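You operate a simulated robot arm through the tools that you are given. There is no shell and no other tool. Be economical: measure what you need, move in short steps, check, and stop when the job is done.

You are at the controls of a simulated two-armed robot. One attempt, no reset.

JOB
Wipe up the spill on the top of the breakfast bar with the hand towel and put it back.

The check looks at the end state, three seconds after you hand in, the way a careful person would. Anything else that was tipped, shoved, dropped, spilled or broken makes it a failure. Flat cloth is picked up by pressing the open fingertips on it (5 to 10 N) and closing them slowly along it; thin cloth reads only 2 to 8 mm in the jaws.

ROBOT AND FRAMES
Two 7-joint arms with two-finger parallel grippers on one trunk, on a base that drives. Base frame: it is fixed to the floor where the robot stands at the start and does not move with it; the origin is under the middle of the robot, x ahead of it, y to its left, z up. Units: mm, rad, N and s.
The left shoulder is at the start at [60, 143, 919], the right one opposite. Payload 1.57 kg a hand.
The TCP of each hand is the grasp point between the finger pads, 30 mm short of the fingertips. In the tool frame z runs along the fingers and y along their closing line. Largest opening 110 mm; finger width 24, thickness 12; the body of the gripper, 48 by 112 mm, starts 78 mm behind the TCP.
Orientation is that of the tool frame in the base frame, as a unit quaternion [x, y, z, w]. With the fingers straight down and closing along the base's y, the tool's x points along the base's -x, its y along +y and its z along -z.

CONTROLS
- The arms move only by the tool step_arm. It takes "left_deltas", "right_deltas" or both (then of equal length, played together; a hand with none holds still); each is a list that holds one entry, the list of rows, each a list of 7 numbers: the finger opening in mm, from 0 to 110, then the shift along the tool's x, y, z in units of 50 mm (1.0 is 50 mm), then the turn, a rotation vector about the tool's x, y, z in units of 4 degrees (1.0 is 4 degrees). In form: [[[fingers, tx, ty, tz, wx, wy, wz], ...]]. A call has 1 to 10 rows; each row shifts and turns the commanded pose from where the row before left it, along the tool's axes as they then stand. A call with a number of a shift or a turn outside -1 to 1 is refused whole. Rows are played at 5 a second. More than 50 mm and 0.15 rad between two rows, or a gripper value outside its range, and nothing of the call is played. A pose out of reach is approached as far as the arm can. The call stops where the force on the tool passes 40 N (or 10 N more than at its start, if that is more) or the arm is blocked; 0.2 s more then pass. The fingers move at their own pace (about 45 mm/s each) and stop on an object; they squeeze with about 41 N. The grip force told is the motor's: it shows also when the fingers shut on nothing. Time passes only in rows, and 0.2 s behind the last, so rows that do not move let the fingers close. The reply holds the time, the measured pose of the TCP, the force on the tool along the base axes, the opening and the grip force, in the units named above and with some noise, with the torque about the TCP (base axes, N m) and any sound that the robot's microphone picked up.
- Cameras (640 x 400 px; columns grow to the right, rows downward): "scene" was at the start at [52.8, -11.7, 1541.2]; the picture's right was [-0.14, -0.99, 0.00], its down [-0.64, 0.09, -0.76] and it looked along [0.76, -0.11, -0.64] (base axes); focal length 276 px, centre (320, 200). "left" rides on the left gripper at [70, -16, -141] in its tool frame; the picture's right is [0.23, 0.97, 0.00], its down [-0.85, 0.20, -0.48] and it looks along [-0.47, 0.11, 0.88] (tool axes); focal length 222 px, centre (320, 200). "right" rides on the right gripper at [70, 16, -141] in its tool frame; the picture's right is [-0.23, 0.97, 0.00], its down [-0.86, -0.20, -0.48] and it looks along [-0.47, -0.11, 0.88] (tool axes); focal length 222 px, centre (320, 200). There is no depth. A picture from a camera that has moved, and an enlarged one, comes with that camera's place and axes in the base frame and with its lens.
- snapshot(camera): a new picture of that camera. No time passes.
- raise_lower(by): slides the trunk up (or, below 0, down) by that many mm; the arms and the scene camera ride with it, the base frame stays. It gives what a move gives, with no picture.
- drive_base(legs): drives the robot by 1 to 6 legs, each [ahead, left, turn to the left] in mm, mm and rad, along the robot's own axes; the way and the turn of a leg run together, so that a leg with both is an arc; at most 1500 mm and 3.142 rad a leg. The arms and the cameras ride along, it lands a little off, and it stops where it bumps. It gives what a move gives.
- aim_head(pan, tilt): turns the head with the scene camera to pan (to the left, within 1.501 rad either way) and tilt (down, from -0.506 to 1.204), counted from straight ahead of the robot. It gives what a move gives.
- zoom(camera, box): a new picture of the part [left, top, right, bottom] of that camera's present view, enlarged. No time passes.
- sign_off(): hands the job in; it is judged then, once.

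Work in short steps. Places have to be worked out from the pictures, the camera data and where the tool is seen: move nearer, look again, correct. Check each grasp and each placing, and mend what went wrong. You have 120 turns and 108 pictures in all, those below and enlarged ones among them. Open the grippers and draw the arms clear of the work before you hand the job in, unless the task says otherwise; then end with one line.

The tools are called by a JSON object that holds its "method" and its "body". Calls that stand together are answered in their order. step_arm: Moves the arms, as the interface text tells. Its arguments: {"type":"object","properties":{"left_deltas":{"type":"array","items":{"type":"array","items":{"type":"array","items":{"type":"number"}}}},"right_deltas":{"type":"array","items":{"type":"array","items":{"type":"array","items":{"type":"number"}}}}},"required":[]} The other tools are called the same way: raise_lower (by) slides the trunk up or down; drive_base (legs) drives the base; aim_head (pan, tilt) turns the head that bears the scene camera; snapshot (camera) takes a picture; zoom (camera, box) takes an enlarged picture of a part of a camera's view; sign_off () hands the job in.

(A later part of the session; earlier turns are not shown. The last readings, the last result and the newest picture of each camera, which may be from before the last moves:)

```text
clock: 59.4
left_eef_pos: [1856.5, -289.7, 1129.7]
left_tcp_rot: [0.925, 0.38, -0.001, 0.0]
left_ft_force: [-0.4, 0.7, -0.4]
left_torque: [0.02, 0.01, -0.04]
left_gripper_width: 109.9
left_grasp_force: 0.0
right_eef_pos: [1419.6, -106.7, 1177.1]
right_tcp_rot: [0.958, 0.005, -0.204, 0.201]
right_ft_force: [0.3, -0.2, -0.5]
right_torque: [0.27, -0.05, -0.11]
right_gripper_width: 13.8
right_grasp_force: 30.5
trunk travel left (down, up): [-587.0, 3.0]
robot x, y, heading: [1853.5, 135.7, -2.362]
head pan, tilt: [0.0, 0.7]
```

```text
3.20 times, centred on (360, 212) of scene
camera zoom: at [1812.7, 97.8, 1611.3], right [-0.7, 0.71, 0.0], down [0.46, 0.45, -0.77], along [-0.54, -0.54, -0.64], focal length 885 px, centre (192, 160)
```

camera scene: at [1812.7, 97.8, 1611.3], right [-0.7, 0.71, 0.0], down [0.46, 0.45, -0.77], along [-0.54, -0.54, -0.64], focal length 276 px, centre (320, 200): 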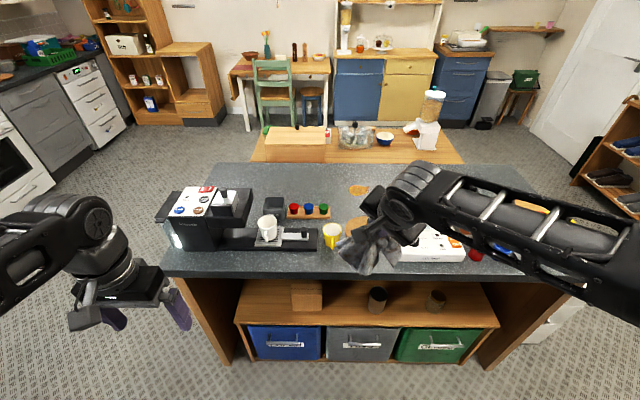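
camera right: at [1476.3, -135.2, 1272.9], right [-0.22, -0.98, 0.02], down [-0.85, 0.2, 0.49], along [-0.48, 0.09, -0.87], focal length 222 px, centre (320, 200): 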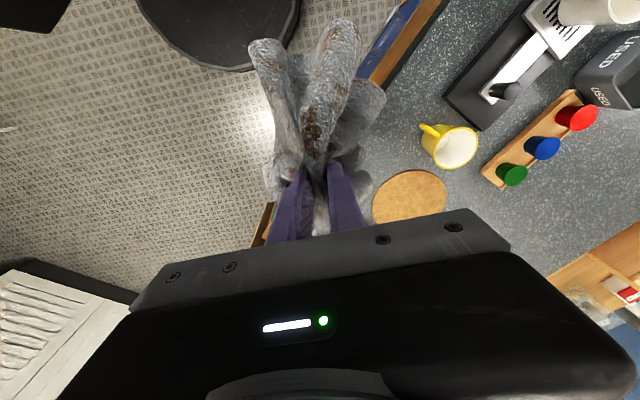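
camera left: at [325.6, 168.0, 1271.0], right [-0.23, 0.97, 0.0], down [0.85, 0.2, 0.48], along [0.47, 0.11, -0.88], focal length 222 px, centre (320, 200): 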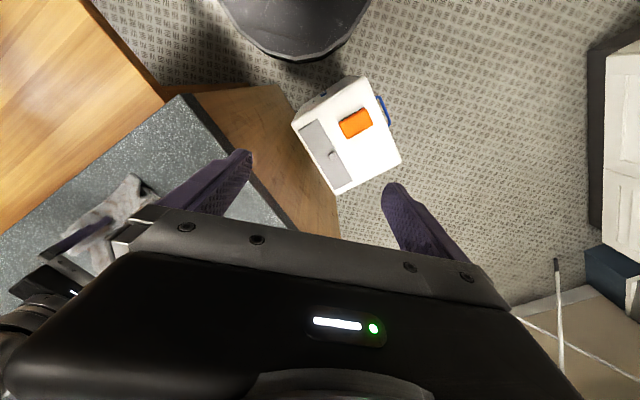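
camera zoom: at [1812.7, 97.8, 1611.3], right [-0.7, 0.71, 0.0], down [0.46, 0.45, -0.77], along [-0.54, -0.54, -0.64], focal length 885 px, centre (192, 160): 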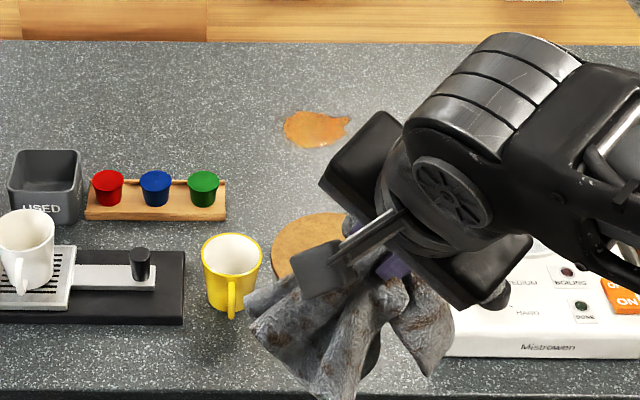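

Spill confirmed at about (1054,-428), counter z≈900. I raise the towel 80 mm and drive 180 mm closer.

{"method": "step_arm", "body": {"right_deltas": [[[0, -0.314, 0.306, -0.669, 0, 0, 0], [0, -0.314, 0.306, -0.669, 0, 0, 0]]]}}

{"method": "drive_base", "body": {"legs": [[180, 0, 0]]}}

{"method": "snapshot", "body": {"camera": "scene"}}

```text
clock: 60.0
left_eef_pos: [1856.0, -289.6, 1129.5]
left_tcp_rot: [0.925, 0.379, -0.001, 0.0]
left_ft_force: [-0.3, 0.0, -0.4]
left_torque: [-0.02, 0.0, 0.03]
left_gripper_width: 110.1
left_grasp_force: 0.1
right_eef_pos: [1421.2, -105.7, 1256.3]
right_tcp_rot: [0.959, 0.005, -0.202, 0.201]
right_ft_force: [0.2, -0.6, -0.4]
right_torque: [0.25, -0.06, -0.09]
right_gripper_width: 13.9
right_grasp_force: 30.6
trunk travel left (down, up): [-587.0, 3.0]
robot x, y, heading: [1848.3, 134.8, -2.362]
head pan, tilt: [0.0, 0.7]
```

```text
clock: 61.5
left_eef_pos: [1727.9, -417.8, 1129.3]
left_tcp_rot: [0.925, 0.379, 0.002, 0.0]
left_ft_force: [0.4, 0.0, -0.9]
left_torque: [0.0, 0.01, -0.01]
left_gripper_width: 109.9
left_grasp_force: 0.1
right_eef_pos: [1291.5, -233.6, 1256.2]
right_tcp_rot: [0.958, 0.005, -0.202, 0.202]
right_ft_force: [-0.2, -0.4, -1.0]
right_torque: [0.29, -0.06, -0.11]
right_gripper_width: 13.9
right_grasp_force: 30.7
trunk travel left (down, up): [-587.0, 3.0]
robot x, y, heading: [1726.3, 6.7, -2.365]
head pan, tilt: [0.0, 0.7]
```

```text
75 pictures are left
camera scene: at [1683.2, -30.2, 1611.2], right [-0.7, 0.71, 0.0], down [0.46, 0.45, -0.76], along [-0.54, -0.54, -0.65], focal length 276 px, centre (320, 200)
```

scene: 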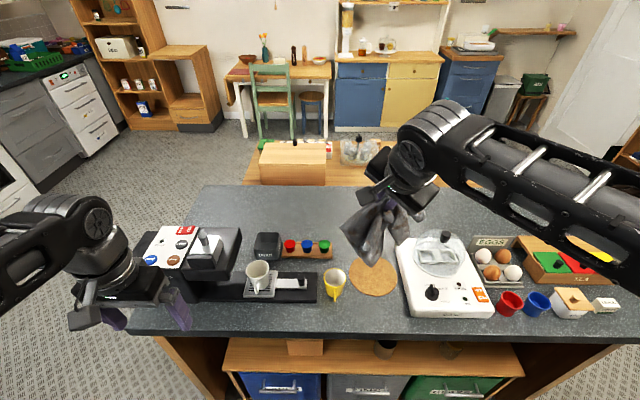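

Clear over the mug. I extend the hand forward over the spill, descending 100 mm on the way.

{"method": "step_arm", "body": {"right_deltas": [[[0, -0.44, 0.31, 0.69, 0, 0, 0], [0, -0.44, 0.31, 0.69, 0, 0, 0], [0, -0.44, 0.31, 0.69, 0, 0, 0], [0, -0.44, 0.31, 0.69, 0, 0, 0], [0, -0.44, 0.31, 0.69, 0, 0, 0], [0, -0.44, 0.31, 0.69, 0, 0, 0], [0, -0.44, 0.31, 0.69, 0, 0, 0]]]}}

{"method": "snapshot", "body": {"camera": "scene"}}

{"method": "snapshot", "body": {"camera": "right"}}

```text
clock: 63.1
left_eef_pos: [1727.4, -418.0, 1128.9]
left_tcp_rot: [0.925, 0.38, 0.0, 0.0]
left_ft_force: [0.2, 0.0, 0.0]
left_torque: [-0.02, -0.03, 0.01]
left_gripper_width: 109.9
left_grasp_force: 0.1
right_eef_pos: [1066.2, -415.9, 1157.0]
right_tcp_rot: [0.959, 0.005, -0.202, 0.2]
right_ft_force: [0.0, -0.6, -1.0]
right_torque: [0.28, -0.08, -0.12]
right_gripper_width: 13.7
right_grasp_force: 30.3
trunk travel left (down, up): [-587.0, 3.0]
robot x, y, heading: [1721.5, 7.0, -2.362]
head pan, tilt: [0.0, 0.7]
```

```text
74 pictures are left
camera scene: at [1682.9, -30.6, 1611.2], right [-0.7, 0.71, 0.0], down [0.46, 0.45, -0.76], along [-0.54, -0.54, -0.65], focal length 276 px, centre (320, 200)
```

scene: 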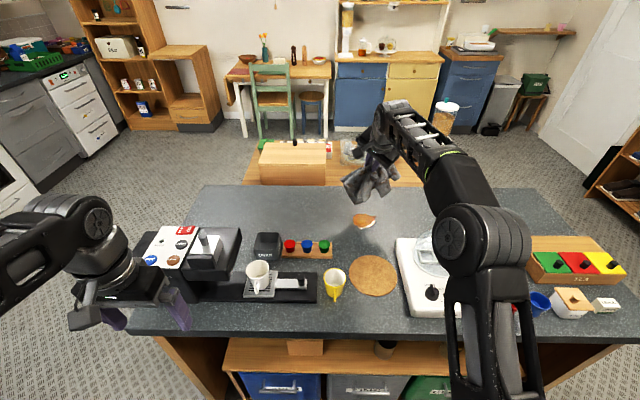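

```text
73 pictures are left
camera right: at [1184.6, -383.6, 1252.1], right [-0.12, -0.88, 0.46], down [-0.62, 0.43, 0.66], along [-0.78, -0.21, -0.6], focal length 222 px, centre (320, 200)
```

right: 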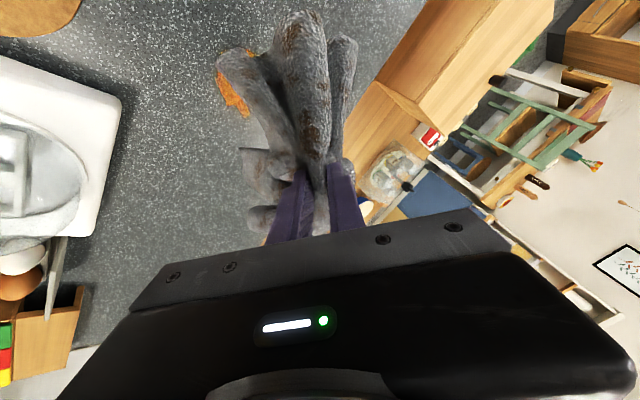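

Over the spill. I descend 150 mm, then check the elbow against the hotplate and the contact.

{"method": "step_arm", "body": {"right_deltas": [[[0, 0.236, -0.23, 0.5, 0, 0, 0], [0, 0.236, -0.23, 0.5, 0, 0, 0], [0, 0.236, -0.23, 0.5, 0, 0, 0], [0, 0.236, -0.23, 0.5, 0, 0, 0], [0, 0.236, -0.23, 0.5, 0, 0, 0]]]}}

{"method": "snapshot", "body": {"camera": "scene"}}

{"method": "snapshot", "body": {"camera": "left"}}

```text
clock: 64.3
left_eef_pos: [1728.4, -417.3, 1129.1]
left_tcp_rot: [0.925, 0.379, 0.0, 0.0]
left_ft_force: [0.1, -0.1, 0.1]
left_torque: [0.01, 0.01, -0.05]
left_gripper_width: 110.0
left_grasp_force: 0.0
right_eef_pos: [1068.5, -417.3, 1006.7]
right_tcp_rot: [0.958, 0.005, -0.203, 0.201]
right_ft_force: [-0.2, 0.1, -0.3]
right_torque: [0.28, -0.05, -0.12]
right_gripper_width: 14.1
right_grasp_force: 30.4
trunk travel left (down, up): [-587.0, 3.0]
robot x, y, heading: [1725.9, 10.7, -2.359]
head pan, tilt: [0.0, 0.7]
```

```text
72 pictures are left
camera scene: at [1683.9, -29.5, 1611.3], right [-0.7, 0.71, 0.0], down [0.46, 0.45, -0.76], along [-0.54, -0.54, -0.64], focal length 276 px, centre (320, 200)
```

scene: 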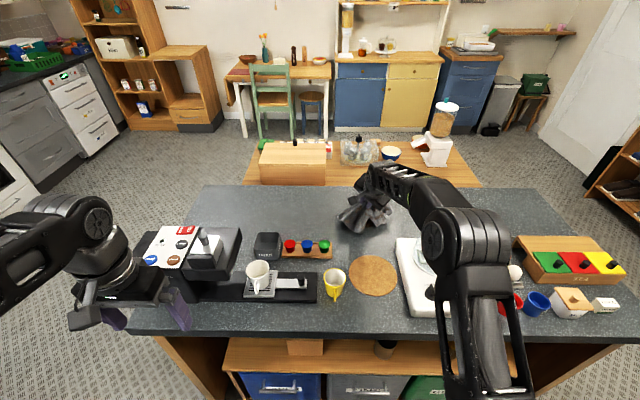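

```text
71 pictures are left
camera left: at [1765.1, -357.8, 1270.5], right [0.85, -0.53, 0.0], down [-0.47, -0.74, 0.48], along [-0.26, -0.4, -0.88], focal length 222 px, centre (320, 200)
```

left: 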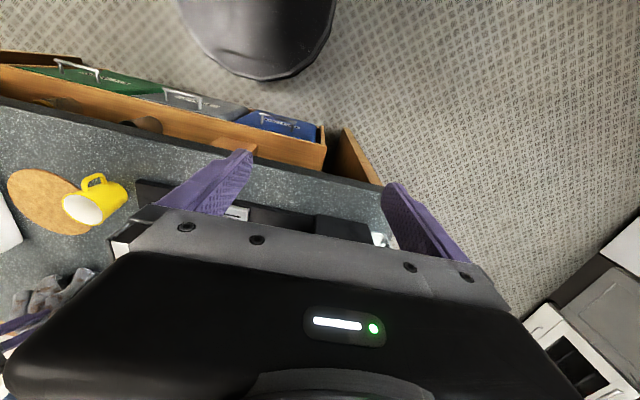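

Elbow is high (~z 1200), well above the dome. I descend slowly to contact.

{"method": "step_arm", "body": {"right_deltas": [[[0, 0.079, -0.077, 0.167, 0, 0, 0], [0, 0.079, -0.077, 0.167, 0, 0, 0], [0, 0.079, -0.077, 0.167, 0, 0, 0], [0, 0.079, -0.077, 0.167, 0, 0, 0], [0, 0.079, -0.077, 0.167, 0, 0, 0]]]}}

{"method": "zoom", "body": {"camera": "scene", "box": [280, 150, 480, 275]}}

```text
clock: 65.5
left_eef_pos: [1727.6, -417.5, 1130.0]
left_tcp_rot: [0.925, 0.38, 0.0, 0.0]
left_ft_force: [0.5, 0.0, -0.2]
left_torque: [0.03, 0.01, 0.02]
left_gripper_width: 109.8
left_grasp_force: 0.0
right_eef_pos: [1068.6, -415.3, 957.6]
right_tcp_rot: [0.958, 0.005, -0.204, 0.202]
right_ft_force: [0.4, 0.5, 2.9]
right_torque: [0.21, -0.01, -0.1]
right_gripper_width: 14.0
right_grasp_force: 30.2
trunk travel left (down, up): [-587.0, 3.0]
robot x, y, heading: [1726.5, 7.9, -2.362]
head pan, tilt: [0.0, 0.7]
```

```text
3.20 times, centred on (380, 212) of scene
camera zoom: at [1684.7, -28.9, 1611.3], right [-0.7, 0.71, 0.0], down [0.46, 0.45, -0.77], along [-0.54, -0.54, -0.64], focal length 885 px, centre (128, 160)
```

zoom: 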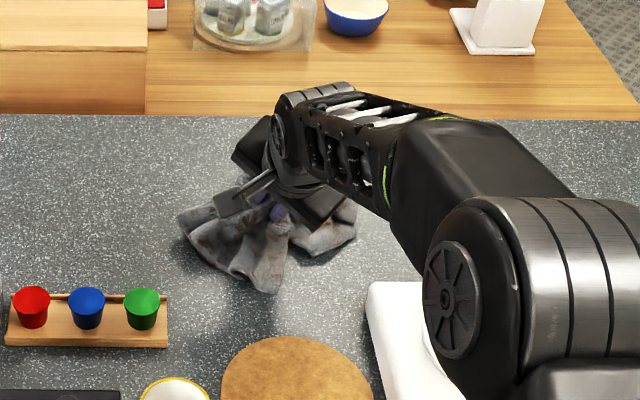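

Contact begins (2.9 N), with the towel over the spill and clear of the tray. I press a bit more.

{"method": "step_arm", "body": {"right_deltas": [[[0, 0.04, -0.038, 0.083, 0, 0, 0], [0, 0.04, -0.038, 0.083, 0, 0, 0], [0, 0.04, -0.038, 0.083, 0, 0, 0]]]}}

```text
clock: 66.3
left_eef_pos: [1730.6, -415.6, 1131.1]
left_tcp_rot: [0.925, 0.379, -0.001, 0.0]
left_ft_force: [0.2, -0.6, -0.7]
left_torque: [-0.01, 0.0, 0.0]
left_gripper_width: 109.9
left_grasp_force: 0.1
right_eef_pos: [1068.8, -415.3, 947.3]
right_tcp_rot: [0.956, 0.006, -0.207, 0.206]
right_ft_force: [-0.4, 0.9, 23.2]
right_torque: [-0.15, 0.13, -0.07]
right_gripper_width: 13.9
right_grasp_force: 29.6
trunk travel left (down, up): [-587.0, 3.0]
robot x, y, heading: [1728.2, 10.1, -2.366]
head pan, tilt: [0.0, 0.7]
```

23 N now; I ease off 3 mm and rub side to side ±40 mm.

{"method": "step_arm", "body": {"right_deltas": [[[0, -0.024, 0.023, -0.05, 0, 0, 0], [0, 0.277, 0.287, 0, 0, 0, 0], [0, 0.277, 0.287, 0, 0, 0, 0], [0, -0.277, -0.287, 0, 0, 0, 0], [0, -0.277, -0.287, 0, 0, 0, 0], [0, -0.277, -0.287, 0, 0, 0, 0], [0, -0.277, -0.287, 0, 0, 0, 0], [0, 0.277, 0.287, 0, 0, 0, 0], [0, 0.277, 0.287, 0, 0, 0, 0]]]}}

{"method": "step_arm", "body": {"right_deltas": [[[0, -0.3, 0.289, 0.274, 0, 0, 0], [0, 0.277, 0.287, 0, 0, 0, 0], [0, 0.277, 0.287, 0, 0, 0, 0], [0, -0.277, -0.287, 0, 0, 0, 0], [0, -0.277, -0.287, 0, 0, 0, 0], [0, -0.277, -0.287, 0, 0, 0, 0], [0, -0.277, -0.287, 0, 0, 0, 0], [0, 0.277, 0.287, 0, 0, 0, 0], [0, 0.277, 0.287, 0, 0, 0, 0]]]}}

{"method": "zoom", "body": {"camera": "scene", "box": [280, 150, 480, 275]}}

```text
clock: 68.3
left_eef_pos: [1729.3, -414.4, 1130.4]
left_tcp_rot: [0.925, 0.379, -0.001, 0.0]
left_ft_force: [0.1, 0.8, 0.2]
left_torque: [0.0, -0.04, -0.01]
left_gripper_width: 110.3
left_grasp_force: 0.0
right_eef_pos: [1068.1, -412.4, 945.7]
right_tcp_rot: [0.958, 0.005, -0.203, 0.202]
right_ft_force: [-4.2, 4.7, 18.4]
right_torque: [-0.04, 0.26, -0.11]
right_gripper_width: 13.8
right_grasp_force: 30.3
trunk travel left (down, up): [-587.0, 3.0]
robot x, y, heading: [1724.7, 9.8, -2.36]
head pan, tilt: [0.0, 0.7]
```

```text
clock: 70.3
left_eef_pos: [1727.3, -415.4, 1129.7]
left_tcp_rot: [0.926, 0.379, -0.001, 0.001]
left_ft_force: [0.1, 0.7, 0.1]
left_torque: [0.02, 0.01, 0.02]
left_gripper_width: 110.1
left_grasp_force: 0.1
right_eef_pos: [1048.3, -430.3, 945.1]
right_tcp_rot: [0.958, 0.005, -0.205, 0.201]
right_ft_force: [-4.6, 4.1, 15.9]
right_torque: [-0.06, 0.22, -0.11]
right_gripper_width: 14.0
right_grasp_force: 30.2
trunk travel left (down, up): [-587.0, 3.0]
robot x, y, heading: [1723.6, 7.4, -2.362]
head pan, tilt: [0.0, 0.7]
```

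```text
3.20 times, centred on (380, 212) of scene
camera zoom: at [1685.9, -27.4, 1611.4], right [-0.7, 0.71, 0.0], down [0.46, 0.45, -0.77], along [-0.55, -0.54, -0.64], focal length 885 px, centre (128, 160)
```

zoom: 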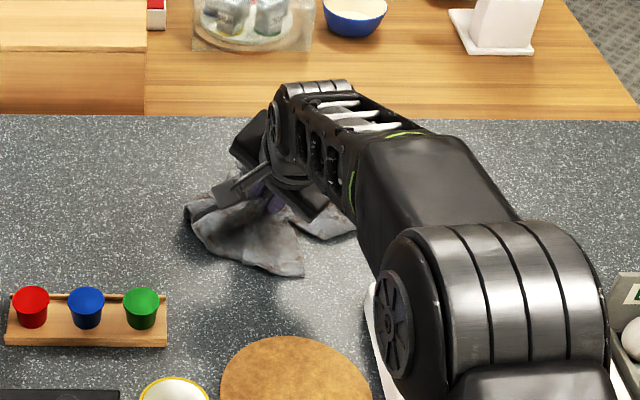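

Wiping works with steady ~17 N. I rub the near rows too (backward 30 and 55 mm), then return.

{"method": "step_arm", "body": {"right_deltas": [[[0, 0.3, -0.289, -0.274, 0, 0, 0], [0, 0.3, -0.289, -0.274, 0, 0, 0], [0, 0.277, 0.287, 0, 0, 0, 0], [0, 0.277, 0.287, 0, 0, 0, 0], [0, -0.277, -0.287, 0, 0, 0, 0], [0, -0.277, -0.287, 0, 0, 0, 0], [0, -0.277, -0.287, 0, 0, 0, 0], [0, -0.277, -0.287, 0, 0, 0, 0], [0, 0.277, 0.287, 0, 0, 0, 0], [0, 0.277, 0.287, 0, 0, 0, 0]]]}}

{"method": "step_arm", "body": {"right_deltas": [[[0, -0.3, 0.289, 0.274, 0, 0, 0], [0, -0.3, 0.289, 0.274, 0, 0, 0], [0, -0.3, 0.289, 0.274, 0, 0, 0], [0, 0.3, -0.289, -0.274, 0, 0, 0], [0, 0.3, -0.289, -0.274, 0, 0, 0], [0, 0, 0, 0, 0, 0, 0]]]}}

{"method": "step_arm", "body": {"right_deltas": [[[0, -0.236, 0.23, -0.5, 0, 0, 0], [0, -0.236, 0.23, -0.5, 0, 0, 0], [0, -0.236, 0.23, -0.5, 0, 0, 0], [0, -0.236, 0.23, -0.5, 0, 0, 0], [0, -0.236, 0.23, -0.5, 0, 0, 0], [0, -0.236, 0.23, -0.5, 0, 0, 0]]]}}

{"method": "zoom", "body": {"camera": "scene", "box": [280, 150, 480, 275]}}

{"method": "snapshot", "body": {"camera": "right"}}

```text
clock: 72.5
left_eef_pos: [1728.7, -417.2, 1129.3]
left_tcp_rot: [0.925, 0.38, 0.001, 0.0]
left_ft_force: [0.7, -0.4, -0.2]
left_torque: [0.01, 0.01, -0.04]
left_gripper_width: 110.1
left_grasp_force: 0.0
right_eef_pos: [1085.5, -399.1, 944.8]
right_tcp_rot: [0.958, 0.006, -0.202, 0.201]
right_ft_force: [-0.1, -0.3, 0.9]
right_torque: [0.05, -0.07, -0.08]
right_gripper_width: 14.0
right_grasp_force: 30.9
trunk travel left (down, up): [-587.0, 3.0]
robot x, y, heading: [1723.8, 8.5, -2.362]
head pan, tilt: [0.0, 0.7]
```

```text
clock: 73.9
left_eef_pos: [1729.3, -417.0, 1130.7]
left_tcp_rot: [0.925, 0.38, 0.0, -0.001]
left_ft_force: [0.0, 0.1, 0.6]
left_torque: [0.03, -0.03, -0.02]
left_gripper_width: 110.1
left_grasp_force: 0.2
right_eef_pos: [1068.6, -417.7, 943.9]
right_tcp_rot: [0.958, 0.005, -0.203, 0.201]
right_ft_force: [-0.5, 0.2, 0.8]
right_torque: [0.06, -0.06, -0.06]
right_gripper_width: 14.1
right_grasp_force: 30.4
trunk travel left (down, up): [-587.0, 3.0]
robot x, y, heading: [1725.0, 8.6, -2.364]
head pan, tilt: [0.0, 0.7]
```

```text
clock: 75.3
left_eef_pos: [1728.0, -416.9, 1130.0]
left_tcp_rot: [0.925, 0.38, 0.0, 0.0]
left_ft_force: [0.4, 1.3, 0.1]
left_torque: [-0.01, -0.01, -0.01]
left_gripper_width: 110.0
left_grasp_force: 0.0
right_eef_pos: [1068.1, -415.9, 1125.4]
right_tcp_rot: [0.958, 0.006, -0.203, 0.201]
right_ft_force: [-0.4, -0.2, -0.6]
right_torque: [0.04, -0.02, -0.06]
right_gripper_width: 14.1
right_grasp_force: 30.5
trunk travel left (down, up): [-587.0, 3.0]
robot x, y, heading: [1721.8, 9.8, -2.361]
head pan, tilt: [0.0, 0.7]
```

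```text
3.20 times, centred on (380, 212) of scene
camera zoom: at [1684.5, -29.0, 1611.2], right [-0.7, 0.71, 0.0], down [0.46, 0.45, -0.76], along [-0.54, -0.54, -0.64], focal length 885 px, centre (128, 160)
```

zoom: 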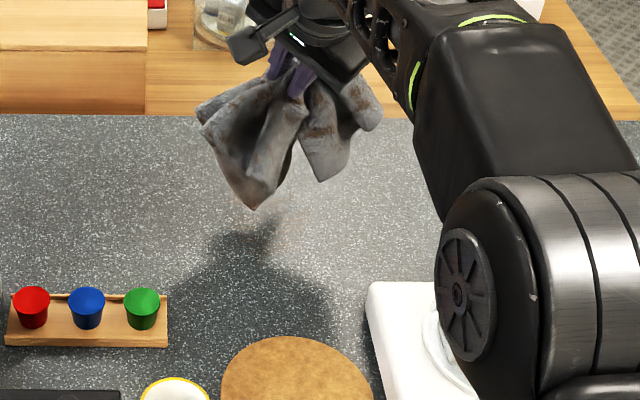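

```text
67 pictures are left
camera right: at [1186.0, -382.1, 1220.8], right [-0.12, -0.88, 0.46], down [-0.62, 0.43, 0.66], along [-0.78, -0.21, -0.59], focal length 222 px, centre (320, 200)
```

right: 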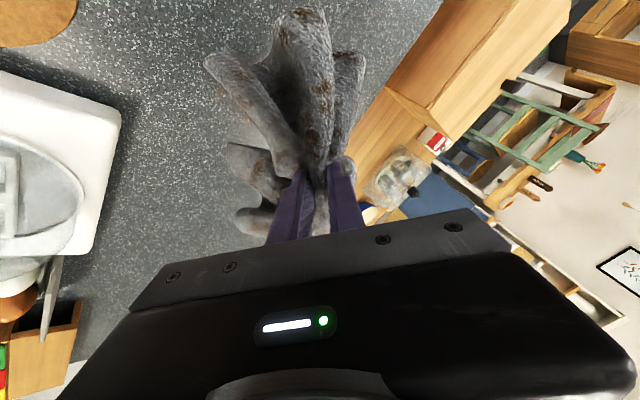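

Most is gone, but there may be a faint residue. I move the hand aside to look.

{"method": "step_arm", "body": {"right_deltas": [[[0, -0.52, -0.54, 0, 0, 0, 0], [0, -0.52, -0.54, 0, 0, 0, 0], [0, -0.52, -0.54, 0, 0, 0, 0], [0, -0.52, -0.54, 0, 0, 0, 0]]]}}

{"method": "zoom", "body": {"camera": "scene", "box": [320, 180, 430, 249]}}

```text
clock: 76.3
left_eef_pos: [1727.6, -416.6, 1130.4]
left_tcp_rot: [0.925, 0.38, 0.0, 0.0]
left_ft_force: [-0.6, 0.1, -0.1]
left_torque: [0.0, 0.03, 0.04]
left_gripper_width: 110.2
left_grasp_force: 0.0
right_eef_pos: [962.4, -308.2, 1123.3]
right_tcp_rot: [0.958, 0.006, -0.202, 0.202]
right_ft_force: [-0.9, 0.2, -0.7]
right_torque: [0.02, -0.04, -0.03]
right_gripper_width: 14.0
right_grasp_force: 30.5
trunk travel left (down, up): [-587.0, 3.0]
robot x, y, heading: [1726.4, 7.5, -2.363]
head pan, tilt: [0.0, 0.7]
```

```text
5.80 times, centred on (375, 214) of scene
camera zoom: at [1683.5, -28.6, 1611.2], right [-0.7, 0.71, 0.0], down [0.46, 0.45, -0.76], along [-0.54, -0.54, -0.64], focal length 1602 px, centre (1, 116)
```

zoom: 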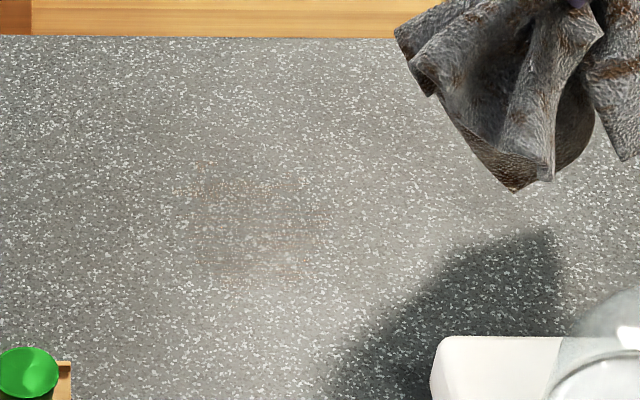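

A very faint tint remains at about (1046,-432). I go back for a second, more thorough wipe.

{"method": "step_arm", "body": {"right_deltas": [[[0, 0.48, 0.55, 0.03, 0, 0, 0], [0, 0.48, 0.55, 0.03, 0, 0, 0], [0, 0.48, 0.55, 0.03, 0, 0, 0], [0, 0.48, 0.55, 0.03, 0, 0, 0], [0, 0.236, -0.23, 0.5, 0, 0, 0], [0, 0.236, -0.23, 0.5, 0, 0, 0], [0, 0.236, -0.23, 0.5, 0, 0, 0], [0, 0.236, -0.23, 0.5, 0, 0, 0], [0, 0.236, -0.23, 0.5, 0, 0, 0]]]}}

{"method": "step_arm", "body": {"right_deltas": [[[0, 0.079, -0.077, 0.167, 0, 0, 0], [0, 0.079, -0.077, 0.167, 0, 0, 0], [0, 0.04, -0.038, 0.083, 0, 0, 0], [0, 0.04, -0.038, 0.083, 0, 0, 0]]]}}

```text
clock: 78.3
left_eef_pos: [1729.2, -417.0, 1129.8]
left_tcp_rot: [0.925, 0.379, 0.0, 0.001]
left_ft_force: [0.0, 0.0, 0.1]
left_torque: [0.0, 0.01, 0.0]
left_gripper_width: 110.0
left_grasp_force: 0.1
right_eef_pos: [1059.0, -419.6, 971.1]
right_tcp_rot: [0.958, 0.005, -0.203, 0.201]
right_ft_force: [-0.7, -0.4, 0.5]
right_torque: [0.06, -0.06, -0.04]
right_gripper_width: 13.6
right_grasp_force: 29.8
trunk travel left (down, up): [-587.0, 3.0]
robot x, y, heading: [1724.1, 11.5, -2.362]
head pan, tilt: [0.0, 0.7]
```

```text
clock: 79.3
left_eef_pos: [1729.5, -416.4, 1130.7]
left_tcp_rot: [0.925, 0.38, -0.001, 0.0]
left_ft_force: [-0.6, 0.0, -0.9]
left_torque: [-0.01, 0.01, 0.0]
left_gripper_width: 110.2
left_grasp_force: 0.1
right_eef_pos: [1057.0, -420.4, 948.7]
right_tcp_rot: [0.957, 0.006, -0.206, 0.205]
right_ft_force: [-1.7, 0.6, 20.6]
right_torque: [-0.1, 0.08, -0.07]
right_gripper_width: 13.7
right_grasp_force: 30.8
trunk travel left (down, up): [-587.0, 3.0]
robot x, y, heading: [1724.4, 9.5, -2.365]
head pan, tilt: [0.0, 0.7]
```

20 N contact. I rub over the region in several passes.

{"method": "step_arm", "body": {"right_deltas": [[[0, 0.32, 0.33, 0, 0, 0, 0], [0, 0.32, 0.33, 0, 0, 0, 0], [0, -0.32, -0.33, 0, 0, 0, 0], [0, -0.32, -0.33, 0, 0, 0, 0], [0, -0.32, -0.33, 0, 0, 0, 0], [0, -0.32, -0.33, 0, 0, 0, 0], [0, 0.32, 0.33, 0, 0, 0, 0], [0, 0.32, 0.33, 0, 0, 0, 0], [0, -0.27, 0.26, 0.246, 0, 0, 0], [0, -0.27, 0.26, 0.246, 0, 0, 0]]]}}

{"method": "step_arm", "body": {"right_deltas": [[[0, 0.29, 0.3, 0, 0, 0, 0], [0, 0.29, 0.3, 0, 0, 0, 0], [0, -0.29, -0.3, 0, 0, 0, 0], [0, -0.29, -0.3, 0, 0, 0, 0], [0, -0.29, -0.3, 0, 0, 0, 0], [0, -0.29, -0.3, 0, 0, 0, 0], [0, 0.29, 0.3, 0, 0, 0, 0], [0, 0.29, 0.3, 0, 0, 0, 0], [0, 0.27, -0.26, -0.246, 0, 0, 0]]]}}

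{"method": "step_arm", "body": {"right_deltas": [[[0, 0.307, -0.298, -0.163, 0, 0, 0], [0, 0.347, -0.336, -0.08, 0, 0, 0], [0, 0.29, 0.3, 0, 0, 0, 0], [0, 0.29, 0.3, 0, 0, 0, 0], [0, -0.29, -0.3, 0, 0, 0, 0], [0, -0.29, -0.3, 0, 0, 0, 0], [0, -0.29, -0.3, 0, 0, 0, 0], [0, -0.29, -0.3, 0, 0, 0, 0], [0, 0.29, 0.3, 0, 0, 0, 0], [0, 0.29, 0.3, 0, 0, 0, 0]]]}}

```text
clock: 81.5
left_eef_pos: [1731.0, -415.0, 1130.7]
left_tcp_rot: [0.925, 0.379, -0.002, 0.002]
left_ft_force: [0.8, 0.3, -0.3]
left_torque: [-0.01, 0.02, -0.01]
left_gripper_width: 109.9
left_grasp_force: 0.1
right_eef_pos: [1028.4, -450.6, 946.1]
right_tcp_rot: [0.958, 0.006, -0.204, 0.203]
right_ft_force: [4.0, 2.8, 21.5]
right_torque: [-0.06, -0.09, -0.07]
right_gripper_width: 13.5
right_grasp_force: 30.2
trunk travel left (down, up): [-587.0, 3.0]
robot x, y, heading: [1727.8, 8.7, -2.366]
head pan, tilt: [0.0, 0.7]
```

```text
clock: 83.5
left_eef_pos: [1731.5, -415.0, 1129.5]
left_tcp_rot: [0.925, 0.38, -0.001, 0.0]
left_ft_force: [-0.3, 0.1, -0.9]
left_torque: [-0.01, 0.0, -0.01]
left_gripper_width: 109.9
left_grasp_force: 0.0
right_eef_pos: [1044.9, -434.3, 947.0]
right_tcp_rot: [0.957, 0.006, -0.205, 0.204]
right_ft_force: [-4.2, -5.0, 20.4]
right_torque: [-0.28, 0.14, -0.06]
right_gripper_width: 13.6
right_grasp_force: 30.4
trunk travel left (down, up): [-587.0, 3.0]
robot x, y, heading: [1726.6, 7.5, -2.359]
head pan, tilt: [0.0, 0.7]
```

```text
clock: 84.0
left_eef_pos: [1729.5, -415.9, 1130.7]
left_tcp_rot: [0.925, 0.379, -0.001, 0.001]
left_ft_force: [0.7, -0.4, 0.0]
left_torque: [0.01, -0.02, -0.02]
left_gripper_width: 110.1
left_grasp_force: 0.0
right_eef_pos: [1065.2, -416.4, 947.3]
right_tcp_rot: [0.953, 0.006, -0.215, 0.214]
right_ft_force: [4.1, 3.5, 18.7]
right_torque: [0.12, -0.15, -0.05]
right_gripper_width: 13.8
right_grasp_force: 29.6
trunk travel left (down, up): [-587.0, 3.0]
robot x, y, heading: [1721.0, 11.3, -2.365]
head pan, tilt: [0.0, 0.7]
stopped in row 2 (right hand): the force on the tool passed its limit (the readings are from after the stop); the commanded pose is now the measured one
```

The limit tripped as I pressed a little deeper; I ease 1 mm and rub this nearer band, then lift and look.

{"method": "step_arm", "body": {"right_deltas": [[[0, 0.29, 0.3, 0, 0, 0, 0], [0, 0.29, 0.3, 0, 0, 0, 0], [0, -0.29, -0.3, 0, 0, 0, 0], [0, -0.29, -0.3, 0, 0, 0, 0], [0, -0.29, -0.3, 0, 0, 0, 0], [0, -0.29, -0.3, 0, 0, 0, 0], [0, 0.29, 0.3, 0, 0, 0, 0], [0, 0.29, 0.3, 0, 0, 0, 0]]]}}

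{"method": "step_arm", "body": {"right_deltas": [[[0, -0.236, 0.23, -0.5, 0, 0, 0], [0, -0.236, 0.23, -0.5, 0, 0, 0], [0, -0.236, 0.23, -0.5, 0, 0, 0], [0, -0.236, 0.23, -0.5, 0, 0, 0], [0, -0.236, 0.23, -0.5, 0, 0, 0], [0, -0.236, 0.23, -0.5, 0, 0, 0], [0, -0.52, -0.54, 0, 0, 0, 0], [0, -0.52, -0.54, 0, 0, 0, 0], [0, -0.52, -0.54, 0, 0, 0, 0], [0, -0.52, -0.54, 0, 0, 0, 0]]]}}

{"method": "zoom", "body": {"camera": "scene", "box": [320, 180, 430, 249]}}

{"method": "zoom", "body": {"camera": "scene", "box": [150, 150, 470, 350]}}

```text
clock: 85.8
left_eef_pos: [1730.8, -415.0, 1131.5]
left_tcp_rot: [0.925, 0.379, 0.0, 0.0]
left_ft_force: [-0.5, 0.0, -0.4]
left_torque: [-0.02, 0.01, 0.03]
left_gripper_width: 109.8
left_grasp_force: 0.1
right_eef_pos: [1063.9, -411.6, 946.1]
right_tcp_rot: [0.953, 0.005, -0.214, 0.213]
right_ft_force: [-4.8, 6.4, 27.7]
right_torque: [0.11, 0.21, -0.13]
right_gripper_width: 13.7
right_grasp_force: 30.8
trunk travel left (down, up): [-587.0, 3.0]
robot x, y, heading: [1723.7, 8.0, -2.367]
head pan, tilt: [0.0, 0.7]
```

```text
clock: 88.0
left_eef_pos: [1728.1, -417.2, 1129.3]
left_tcp_rot: [0.925, 0.381, 0.0, 0.001]
left_ft_force: [1.3, 0.1, -0.2]
left_torque: [-0.06, -0.02, -0.02]
left_gripper_width: 110.1
left_grasp_force: 0.1
right_eef_pos: [959.9, -302.4, 1121.2]
right_tcp_rot: [0.954, 0.007, -0.21, 0.212]
right_ft_force: [0.0, -0.6, -1.1]
right_torque: [0.07, -0.04, -0.09]
right_gripper_width: 14.1
right_grasp_force: 29.7
trunk travel left (down, up): [-587.0, 3.0]
robot x, y, heading: [1722.2, 9.9, -2.361]
head pan, tilt: [0.0, 0.7]
```

```text
5.80 times, centred on (375, 214) of scene
camera zoom: at [1683.6, -28.6, 1611.3], right [-0.7, 0.71, 0.0], down [0.46, 0.45, -0.76], along [-0.54, -0.54, -0.64], focal length 1602 px, centre (1, 116)
```

zoom: 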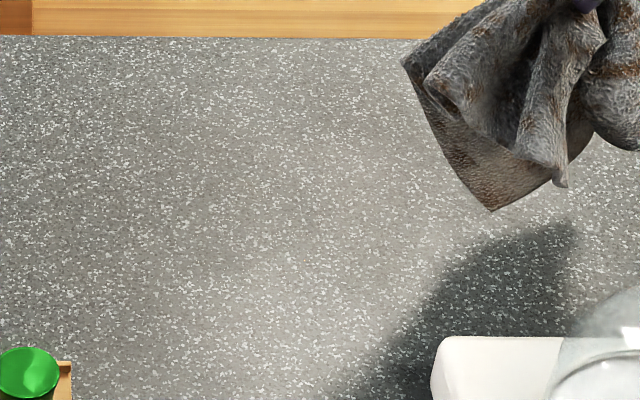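

```text
2.00 times, centred on (310, 250) of scene
camera zoom: at [1683.6, -28.6, 1611.3], right [-0.7, 0.71, 0.0], down [0.46, 0.45, -0.76], along [-0.54, -0.54, -0.64], focal length 553 px, centre (340, 100)
```

zoom: 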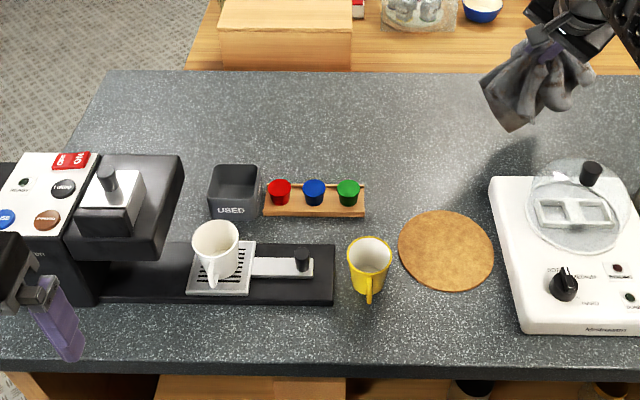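

The spill is gone and everything else is untouched. I bring the hand back in line and tilt a bit further to allow more height for strafing.

{"method": "step_arm", "body": {"right_deltas": [[[0, 0.52, 0.54, 0, 0, 0, 0], [0, 0.52, 0.54, 0, 0, 0, 0], [0, 0.52, 0.54, 0, 0, 0, 0], [0, 0.52, 0.54, 0, 0, 0, 0], [0, 0, 0, 0, -0.7, -0.71, 0], [0, 0, 0, 0, -0.7, -0.71, 0], [0, 0, 0, 0, -0.7, -0.71, 0]]]}}

```text
clock: 89.7
left_eef_pos: [1728.2, -416.9, 1129.8]
left_tcp_rot: [0.925, 0.38, 0.0, 0.0]
left_ft_force: [-0.9, 0.6, 0.0]
left_torque: [0.01, 0.01, 0.0]
left_gripper_width: 109.8
left_grasp_force: 0.1
right_eef_pos: [1068.0, -411.6, 1122.7]
right_tcp_rot: [0.918, 0.006, -0.28, 0.28]
right_ft_force: [0.3, 0.3, -0.9]
right_torque: [0.25, -0.1, -0.15]
right_gripper_width: 13.8
right_grasp_force: 30.4
trunk travel left (down, up): [-587.0, 3.0]
robot x, y, heading: [1720.0, 8.2, -2.364]
head pan, tilt: [0.0, 0.7]
```

Now I raise 100 mm and forward 40 mm, then rotate about the tool axis toward the towel's original alignment.

{"method": "step_arm", "body": {"right_deltas": [[[0, -0.477, 0.467, -0.264, 0, 0, 0], [0, -0.477, 0.467, -0.264, 0, 0, 0], [0, -0.477, 0.467, -0.264, 0, 0, 0]]]}}

{"method": "step_arm", "body": {"right_deltas": [[[0, 0, 0, 0, 0, 0, 1], [0, 0, 0, 0, 0, 0, 1], [0, 0, 0, 0, 0, 0, 1], [0, 0, 0, 0, 0, 0, 1], [0, 0, 0, 0, 0, 0, 1], [0, 0, 0, 0, 0, 0, 1], [0, 0, 0, 0, 0, 0, 1], [0, 0, 0, 0, 0, 0, 1], [0, 0, 0, 0, 0, 0, 1], [0, 0, 0, 0, 0, 0, 1]]]}}

{"method": "snapshot", "body": {"camera": "scene"}}

```text
clock: 90.5
left_eef_pos: [1728.8, -417.7, 1129.3]
left_tcp_rot: [0.925, 0.379, 0.0, 0.0]
left_ft_force: [-0.3, 0.2, 0.1]
left_torque: [0.02, 0.02, 0.02]
left_gripper_width: 109.9
left_grasp_force: 0.1
right_eef_pos: [1038.0, -440.4, 1221.4]
right_tcp_rot: [0.918, 0.006, -0.279, 0.281]
right_ft_force: [-0.1, 0.6, -0.6]
right_torque: [0.26, -0.1, -0.1]
right_gripper_width: 13.7
right_grasp_force: 30.4
trunk travel left (down, up): [-587.0, 3.0]
robot x, y, heading: [1726.3, 9.2, -2.366]
head pan, tilt: [0.0, 0.7]
```

```text
clock: 92.7
left_eef_pos: [1729.0, -416.7, 1130.2]
left_tcp_rot: [0.925, 0.38, 0.0, 0.0]
left_ft_force: [0.2, 0.8, -0.2]
left_torque: [0.0, -0.01, -0.03]
left_gripper_width: 110.2
left_grasp_force: 0.0
right_eef_pos: [1039.7, -438.6, 1223.0]
right_tcp_rot: [0.865, -0.309, -0.167, 0.359]
right_ft_force: [-1.2, -0.2, -0.8]
right_torque: [0.16, 0.15, 0.18]
right_gripper_width: 13.8
right_grasp_force: 30.4
trunk travel left (down, up): [-587.0, 3.0]
robot x, y, heading: [1723.2, 11.5, -2.369]
head pan, tilt: [0.0, 0.7]
```

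```text
63 pictures are left
camera scene: at [1684.3, -29.3, 1611.2], right [-0.7, 0.71, 0.0], down [0.46, 0.45, -0.76], along [-0.54, -0.54, -0.64], focal length 276 px, centre (320, 200)
```

scene: 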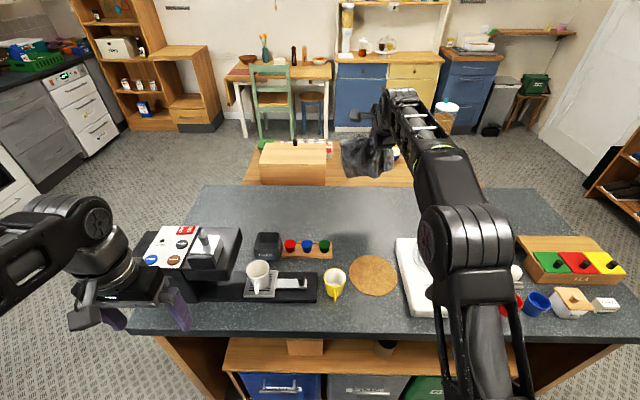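

Rotation reached. Everything below is cleared by ~100 mm, so I strafe right 455 mm to bring the towel over its original spot.

{"method": "drive_base", "body": {"legs": [[0, -455, 0]]}}

{"method": "snapshot", "body": {"camera": "scene"}}

{"method": "snapshot", "body": {"camera": "right"}}

```text
clock: 95.4
left_eef_pos: [1406.2, -92.7, 1130.5]
left_tcp_rot: [0.925, 0.379, 0.0, 0.0]
left_ft_force: [-0.6, 0.2, 0.6]
left_torque: [0.0, 0.03, -0.03]
left_gripper_width: 110.0
left_grasp_force: 0.1
right_eef_pos: [716.0, -112.2, 1221.8]
right_tcp_rot: [0.864, -0.31, -0.168, 0.359]
right_ft_force: [0.5, -0.1, -0.3]
right_torque: [0.15, 0.12, 0.21]
right_gripper_width: 13.6
right_grasp_force: 30.2
trunk travel left (down, up): [-587.0, 3.0]
robot x, y, heading: [1405.1, 332.9, -2.361]
head pan, tilt: [0.0, 0.7]
```

```text
62 pictures are left
camera scene: at [1363.3, 296.7, 1611.2], right [-0.7, 0.71, 0.0], down [0.46, 0.45, -0.76], along [-0.55, -0.54, -0.64], focal length 276 px, centre (320, 200)
```

scene: 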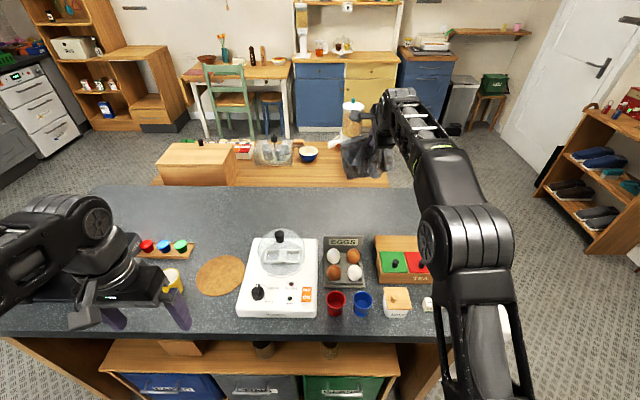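

```text
61 pictures are left
camera right: at [832.7, -94.8, 1324.9], right [-0.58, -0.39, 0.72], down [-0.31, 0.92, 0.24], along [-0.75, -0.09, -0.65], focal length 222 px, centre (320, 200)
```

right: 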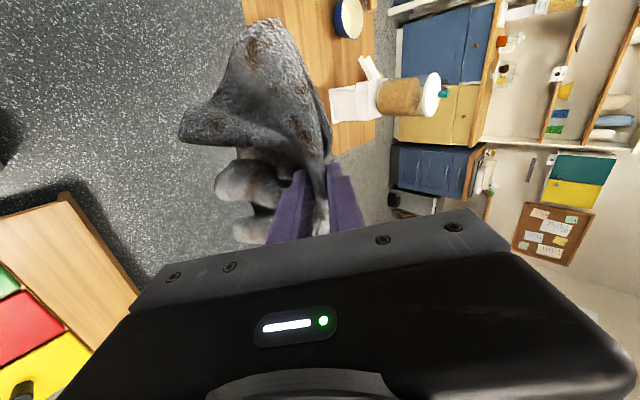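

The towel hangs over the original spot (tip at p≈163, as before). I descend 200 mm and reduce the tilt for a flatter release.

{"method": "step_arm", "body": {"right_deltas": [[[0, 0.054, -0.579, 0.548, 0, 0, 0], [0, 0.054, -0.579, 0.548, 0, 0, 0], [0, 0.054, -0.579, 0.548, 0, 0, 0], [0, 0.054, -0.579, 0.548, 0, 0, 0], [0, 0, 0, 0, 0.99, 0.108, 0], [0, 0, 0, 0, 0.99, 0.108, 0], [0, 0, 0, 0, 0.99, 0.108, 0], [0, 0, 0, 0, 0.99, 0.108, 0], [0, 0, 0, 0, 0.99, 0.108, 0]]]}}

{"method": "snapshot", "body": {"camera": "scene"}}

{"method": "snapshot", "body": {"camera": "right"}}

```text
clock: 97.4
left_eef_pos: [1405.8, -92.7, 1129.5]
left_tcp_rot: [0.926, 0.378, 0.0, 0.001]
left_ft_force: [-0.5, -0.9, 0.4]
left_torque: [-0.01, -0.01, -0.02]
left_gripper_width: 110.2
left_grasp_force: 0.0
right_eef_pos: [717.4, -110.4, 1060.4]
right_tcp_rot: [0.914, -0.327, -0.099, 0.218]
right_ft_force: [-0.3, -0.1, -0.7]
right_torque: [-0.22, 0.16, 0.03]
right_gripper_width: 13.5
right_grasp_force: 30.1
trunk travel left (down, up): [-587.0, 3.0]
robot x, y, heading: [1405.7, 332.5, -2.368]
head pan, tilt: [0.0, 0.7]
```

```text
60 pictures are left
camera scene: at [1363.5, 295.9, 1611.3], right [-0.7, 0.71, 0.0], down [0.46, 0.45, -0.76], along [-0.55, -0.54, -0.64], focal length 276 px, centre (320, 200)
```

scene: 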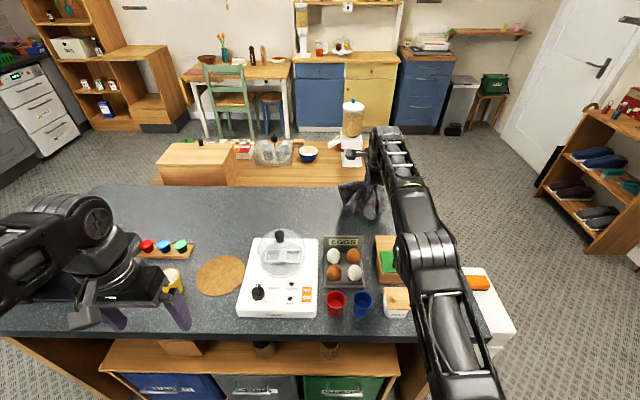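

```text
59 pictures are left
camera right: at [805.5, -121.3, 1190.1], right [-0.71, -0.53, 0.46], down [-0.39, 0.85, 0.37], along [-0.58, 0.08, -0.81], focal length 222 px, centre (320, 200)
```

right: 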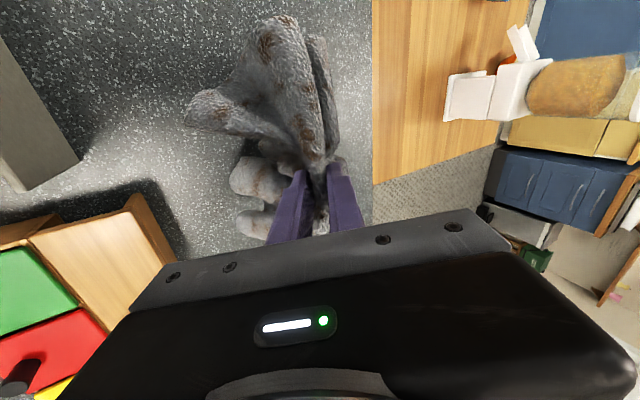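

I lower toward contact.

{"method": "step_arm", "body": {"right_deltas": [[[0, 0.018, -0.222, 0.424, 0, 0, 0], [0, 0.018, -0.222, 0.424, 0, 0, 0], [0, 0.018, -0.222, 0.424, 0, 0, 0], [0, 0.018, -0.222, 0.424, 0, 0, 0]]]}}

{"method": "step_arm", "body": {"right_deltas": [[[0, 0.004, -0.046, 0.088, 0, 0, 0], [0, 0.004, -0.046, 0.088, 0, 0, 0]]]}}

{"method": "snapshot", "body": {"camera": "right"}}

{"method": "zoom", "body": {"camera": "scene", "box": [280, 140, 480, 265]}}

```text
clock: 98.4
left_eef_pos: [1408.0, -90.5, 1129.5]
left_tcp_rot: [0.925, 0.38, 0.001, 0.0]
left_ft_force: [0.5, -0.6, -0.4]
left_torque: [-0.03, -0.02, 0.02]
left_gripper_width: 110.0
left_grasp_force: 0.2
right_eef_pos: [712.8, -117.2, 968.6]
right_tcp_rot: [0.916, -0.328, -0.096, 0.209]
right_ft_force: [0.1, 0.1, 0.0]
right_torque: [-0.19, 0.17, 0.01]
right_gripper_width: 13.6
right_grasp_force: 30.0
right hand out of reach, approached as far as the arm can: row 2, 3
trunk travel left (down, up): [-587.0, 3.0]
robot x, y, heading: [1407.3, 336.6, -2.367]
head pan, tilt: [0.0, 0.7]
```

```text
clock: 99.0
left_eef_pos: [1408.1, -91.3, 1130.6]
left_tcp_rot: [0.926, 0.378, 0.0, 0.0]
left_ft_force: [-0.7, -0.8, -0.6]
left_torque: [0.0, 0.02, 0.0]
left_gripper_width: 109.7
left_grasp_force: 0.1
right_eef_pos: [710.8, -117.2, 959.1]
right_tcp_rot: [0.916, -0.328, -0.096, 0.209]
right_ft_force: [-0.1, 0.5, 2.1]
right_torque: [-0.22, 0.21, 0.04]
right_gripper_width: 13.6
right_grasp_force: 30.3
right hand out of reach, approached as far as the arm can: row 2
trunk travel left (down, up): [-587.0, 3.0]
robot x, y, heading: [1402.4, 337.9, -2.364]
head pan, tilt: [0.0, 0.7]
```

```text
58 pictures are left
camera right: at [798.5, -129.2, 1088.4], right [-0.72, -0.53, 0.44], down [-0.39, 0.84, 0.37], along [-0.57, 0.09, -0.82], focal length 222 px, centre (320, 200)
```

right: 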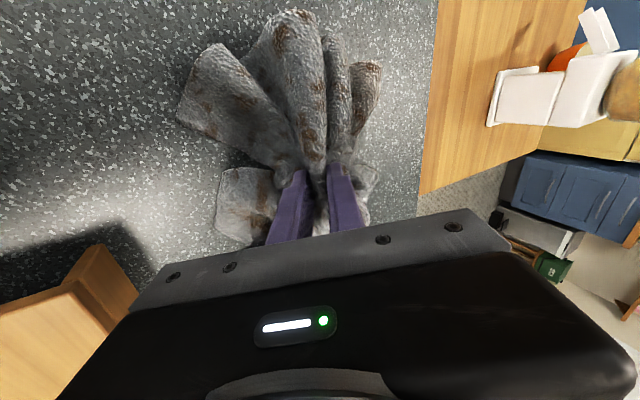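

```text
3.20 times, centred on (380, 202) of scene
camera zoom: at [1364.3, 296.3, 1611.3], right [-0.7, 0.71, 0.0], down [0.46, 0.45, -0.77], along [-0.55, -0.54, -0.64], focal length 885 px, centre (128, 192)
```

zoom: 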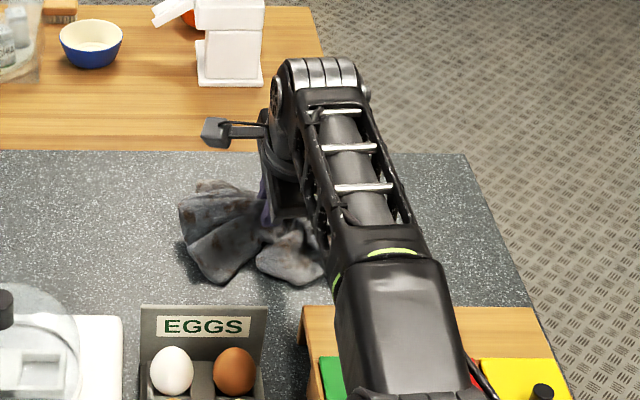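

The towel is fanned along its original axis, clear of board and eggs. I lower ~6 mm more and open slowly.

{"method": "step_arm", "body": {"right_deltas": [[[14, 0.004, -0.046, 0.088, 0, 0, 0], [22, 0, 0, 0, 0, 0, 0], [32, 0, 0, 0, 0, 0, 0], [42, 0, 0, 0, 0, 0, 0], [42, 0, 0, 0, 0, 0, 0]]]}}

{"method": "snapshot", "body": {"camera": "right"}}

```text
clock: 100.2
left_eef_pos: [1406.8, -92.0, 1129.3]
left_tcp_rot: [0.925, 0.379, 0.0, 0.0]
left_ft_force: [-0.5, -0.4, 0.6]
left_torque: [-0.01, 0.0, 0.0]
left_gripper_width: 110.0
left_grasp_force: 0.0
right_eef_pos: [711.2, -117.5, 952.2]
right_tcp_rot: [0.916, -0.328, -0.096, 0.209]
right_ft_force: [-0.2, 0.8, 0.3]
right_torque: [0.03, 0.01, 0.0]
right_gripper_width: 41.7
right_grasp_force: 0.1
trunk travel left (down, up): [-587.0, 3.0]
robot x, y, heading: [1405.9, 335.5, -2.368]
head pan, tilt: [0.0, 0.7]
```

```text
56 pictures are left
camera right: at [798.1, -129.6, 1082.4], right [-0.72, -0.53, 0.44], down [-0.39, 0.84, 0.37], along [-0.57, 0.09, -0.82], focal length 222 px, centre (320, 200)
```

right: 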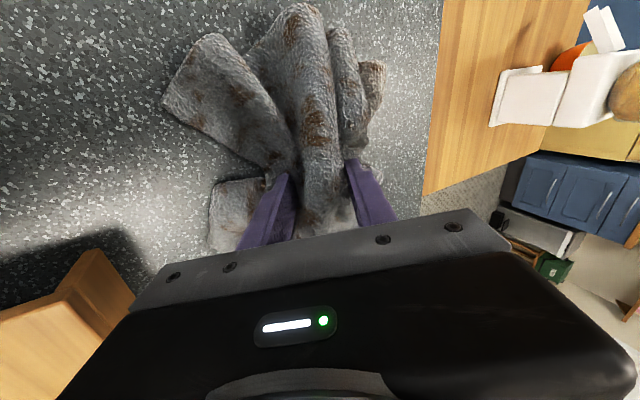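

Released. I withdraw along the tool axis.

{"method": "step_arm", "body": {"right_deltas": [[[42, 0, 0, -0.5, 0, 0, 0], [42, 0, 0, -0.8, 0, 0, 0], [42, 0, 0, -0.8, 0, 0, 0], [42, 0, 0, -0.8, 0, 0, 0], [42, 0, 0, -0.8, 0, 0, 0], [42, 0, 0, -0.8, 0, 0, 0]]]}}

{"method": "snapshot", "body": {"camera": "right"}}

{"method": "snapshot", "body": {"camera": "scene"}}

```text
clock: 101.6
left_eef_pos: [1408.5, -91.2, 1128.8]
left_tcp_rot: [0.925, 0.379, -0.001, 0.001]
left_ft_force: [0.2, -1.1, 0.5]
left_torque: [-0.01, 0.03, -0.02]
left_gripper_width: 110.0
left_grasp_force: 0.1
right_eef_pos: [748.5, -88.7, 1166.7]
right_tcp_rot: [0.916, -0.326, -0.096, 0.211]
right_ft_force: [0.7, -0.9, 0.2]
right_torque: [0.02, 0.06, -0.04]
right_gripper_width: 41.9
right_grasp_force: 0.0
right hand out of reach, approached as far as the arm can: row 1, 2, 3, 4, 5, 6
trunk travel left (down, up): [-587.0, 3.0]
robot x, y, heading: [1404.4, 335.6, -2.365]
head pan, tilt: [0.0, 0.7]
```

```text
55 pictures are left
camera right: at [835.2, -101.1, 1297.2], right [-0.72, -0.53, 0.45], down [-0.39, 0.84, 0.37], along [-0.57, 0.09, -0.81], focal length 222 px, centre (320, 200)
```

right: 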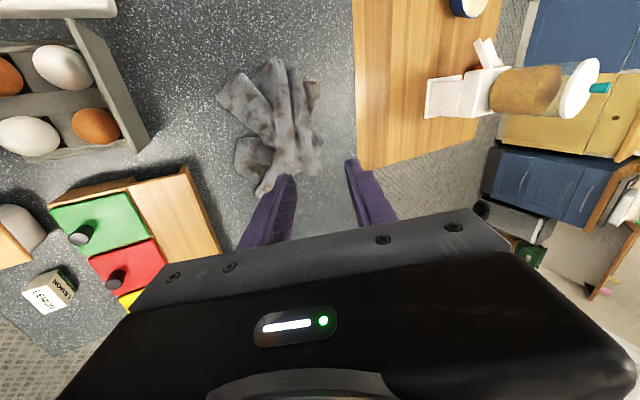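

```text
54 pictures are left
camera scene: at [1365.4, 296.9, 1611.3], right [-0.7, 0.71, 0.0], down [0.46, 0.45, -0.77], along [-0.55, -0.54, -0.64], focal length 276 px, centre (320, 200)
```

scene: 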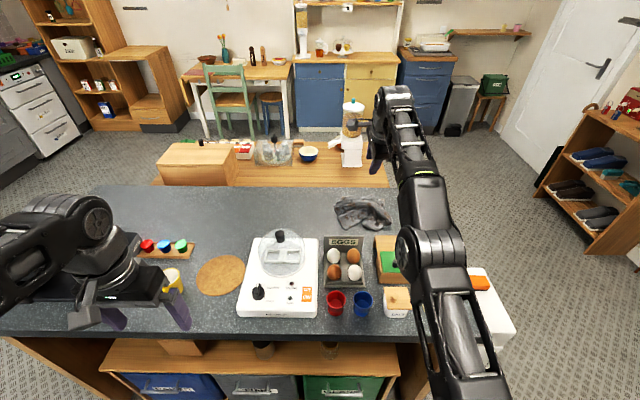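

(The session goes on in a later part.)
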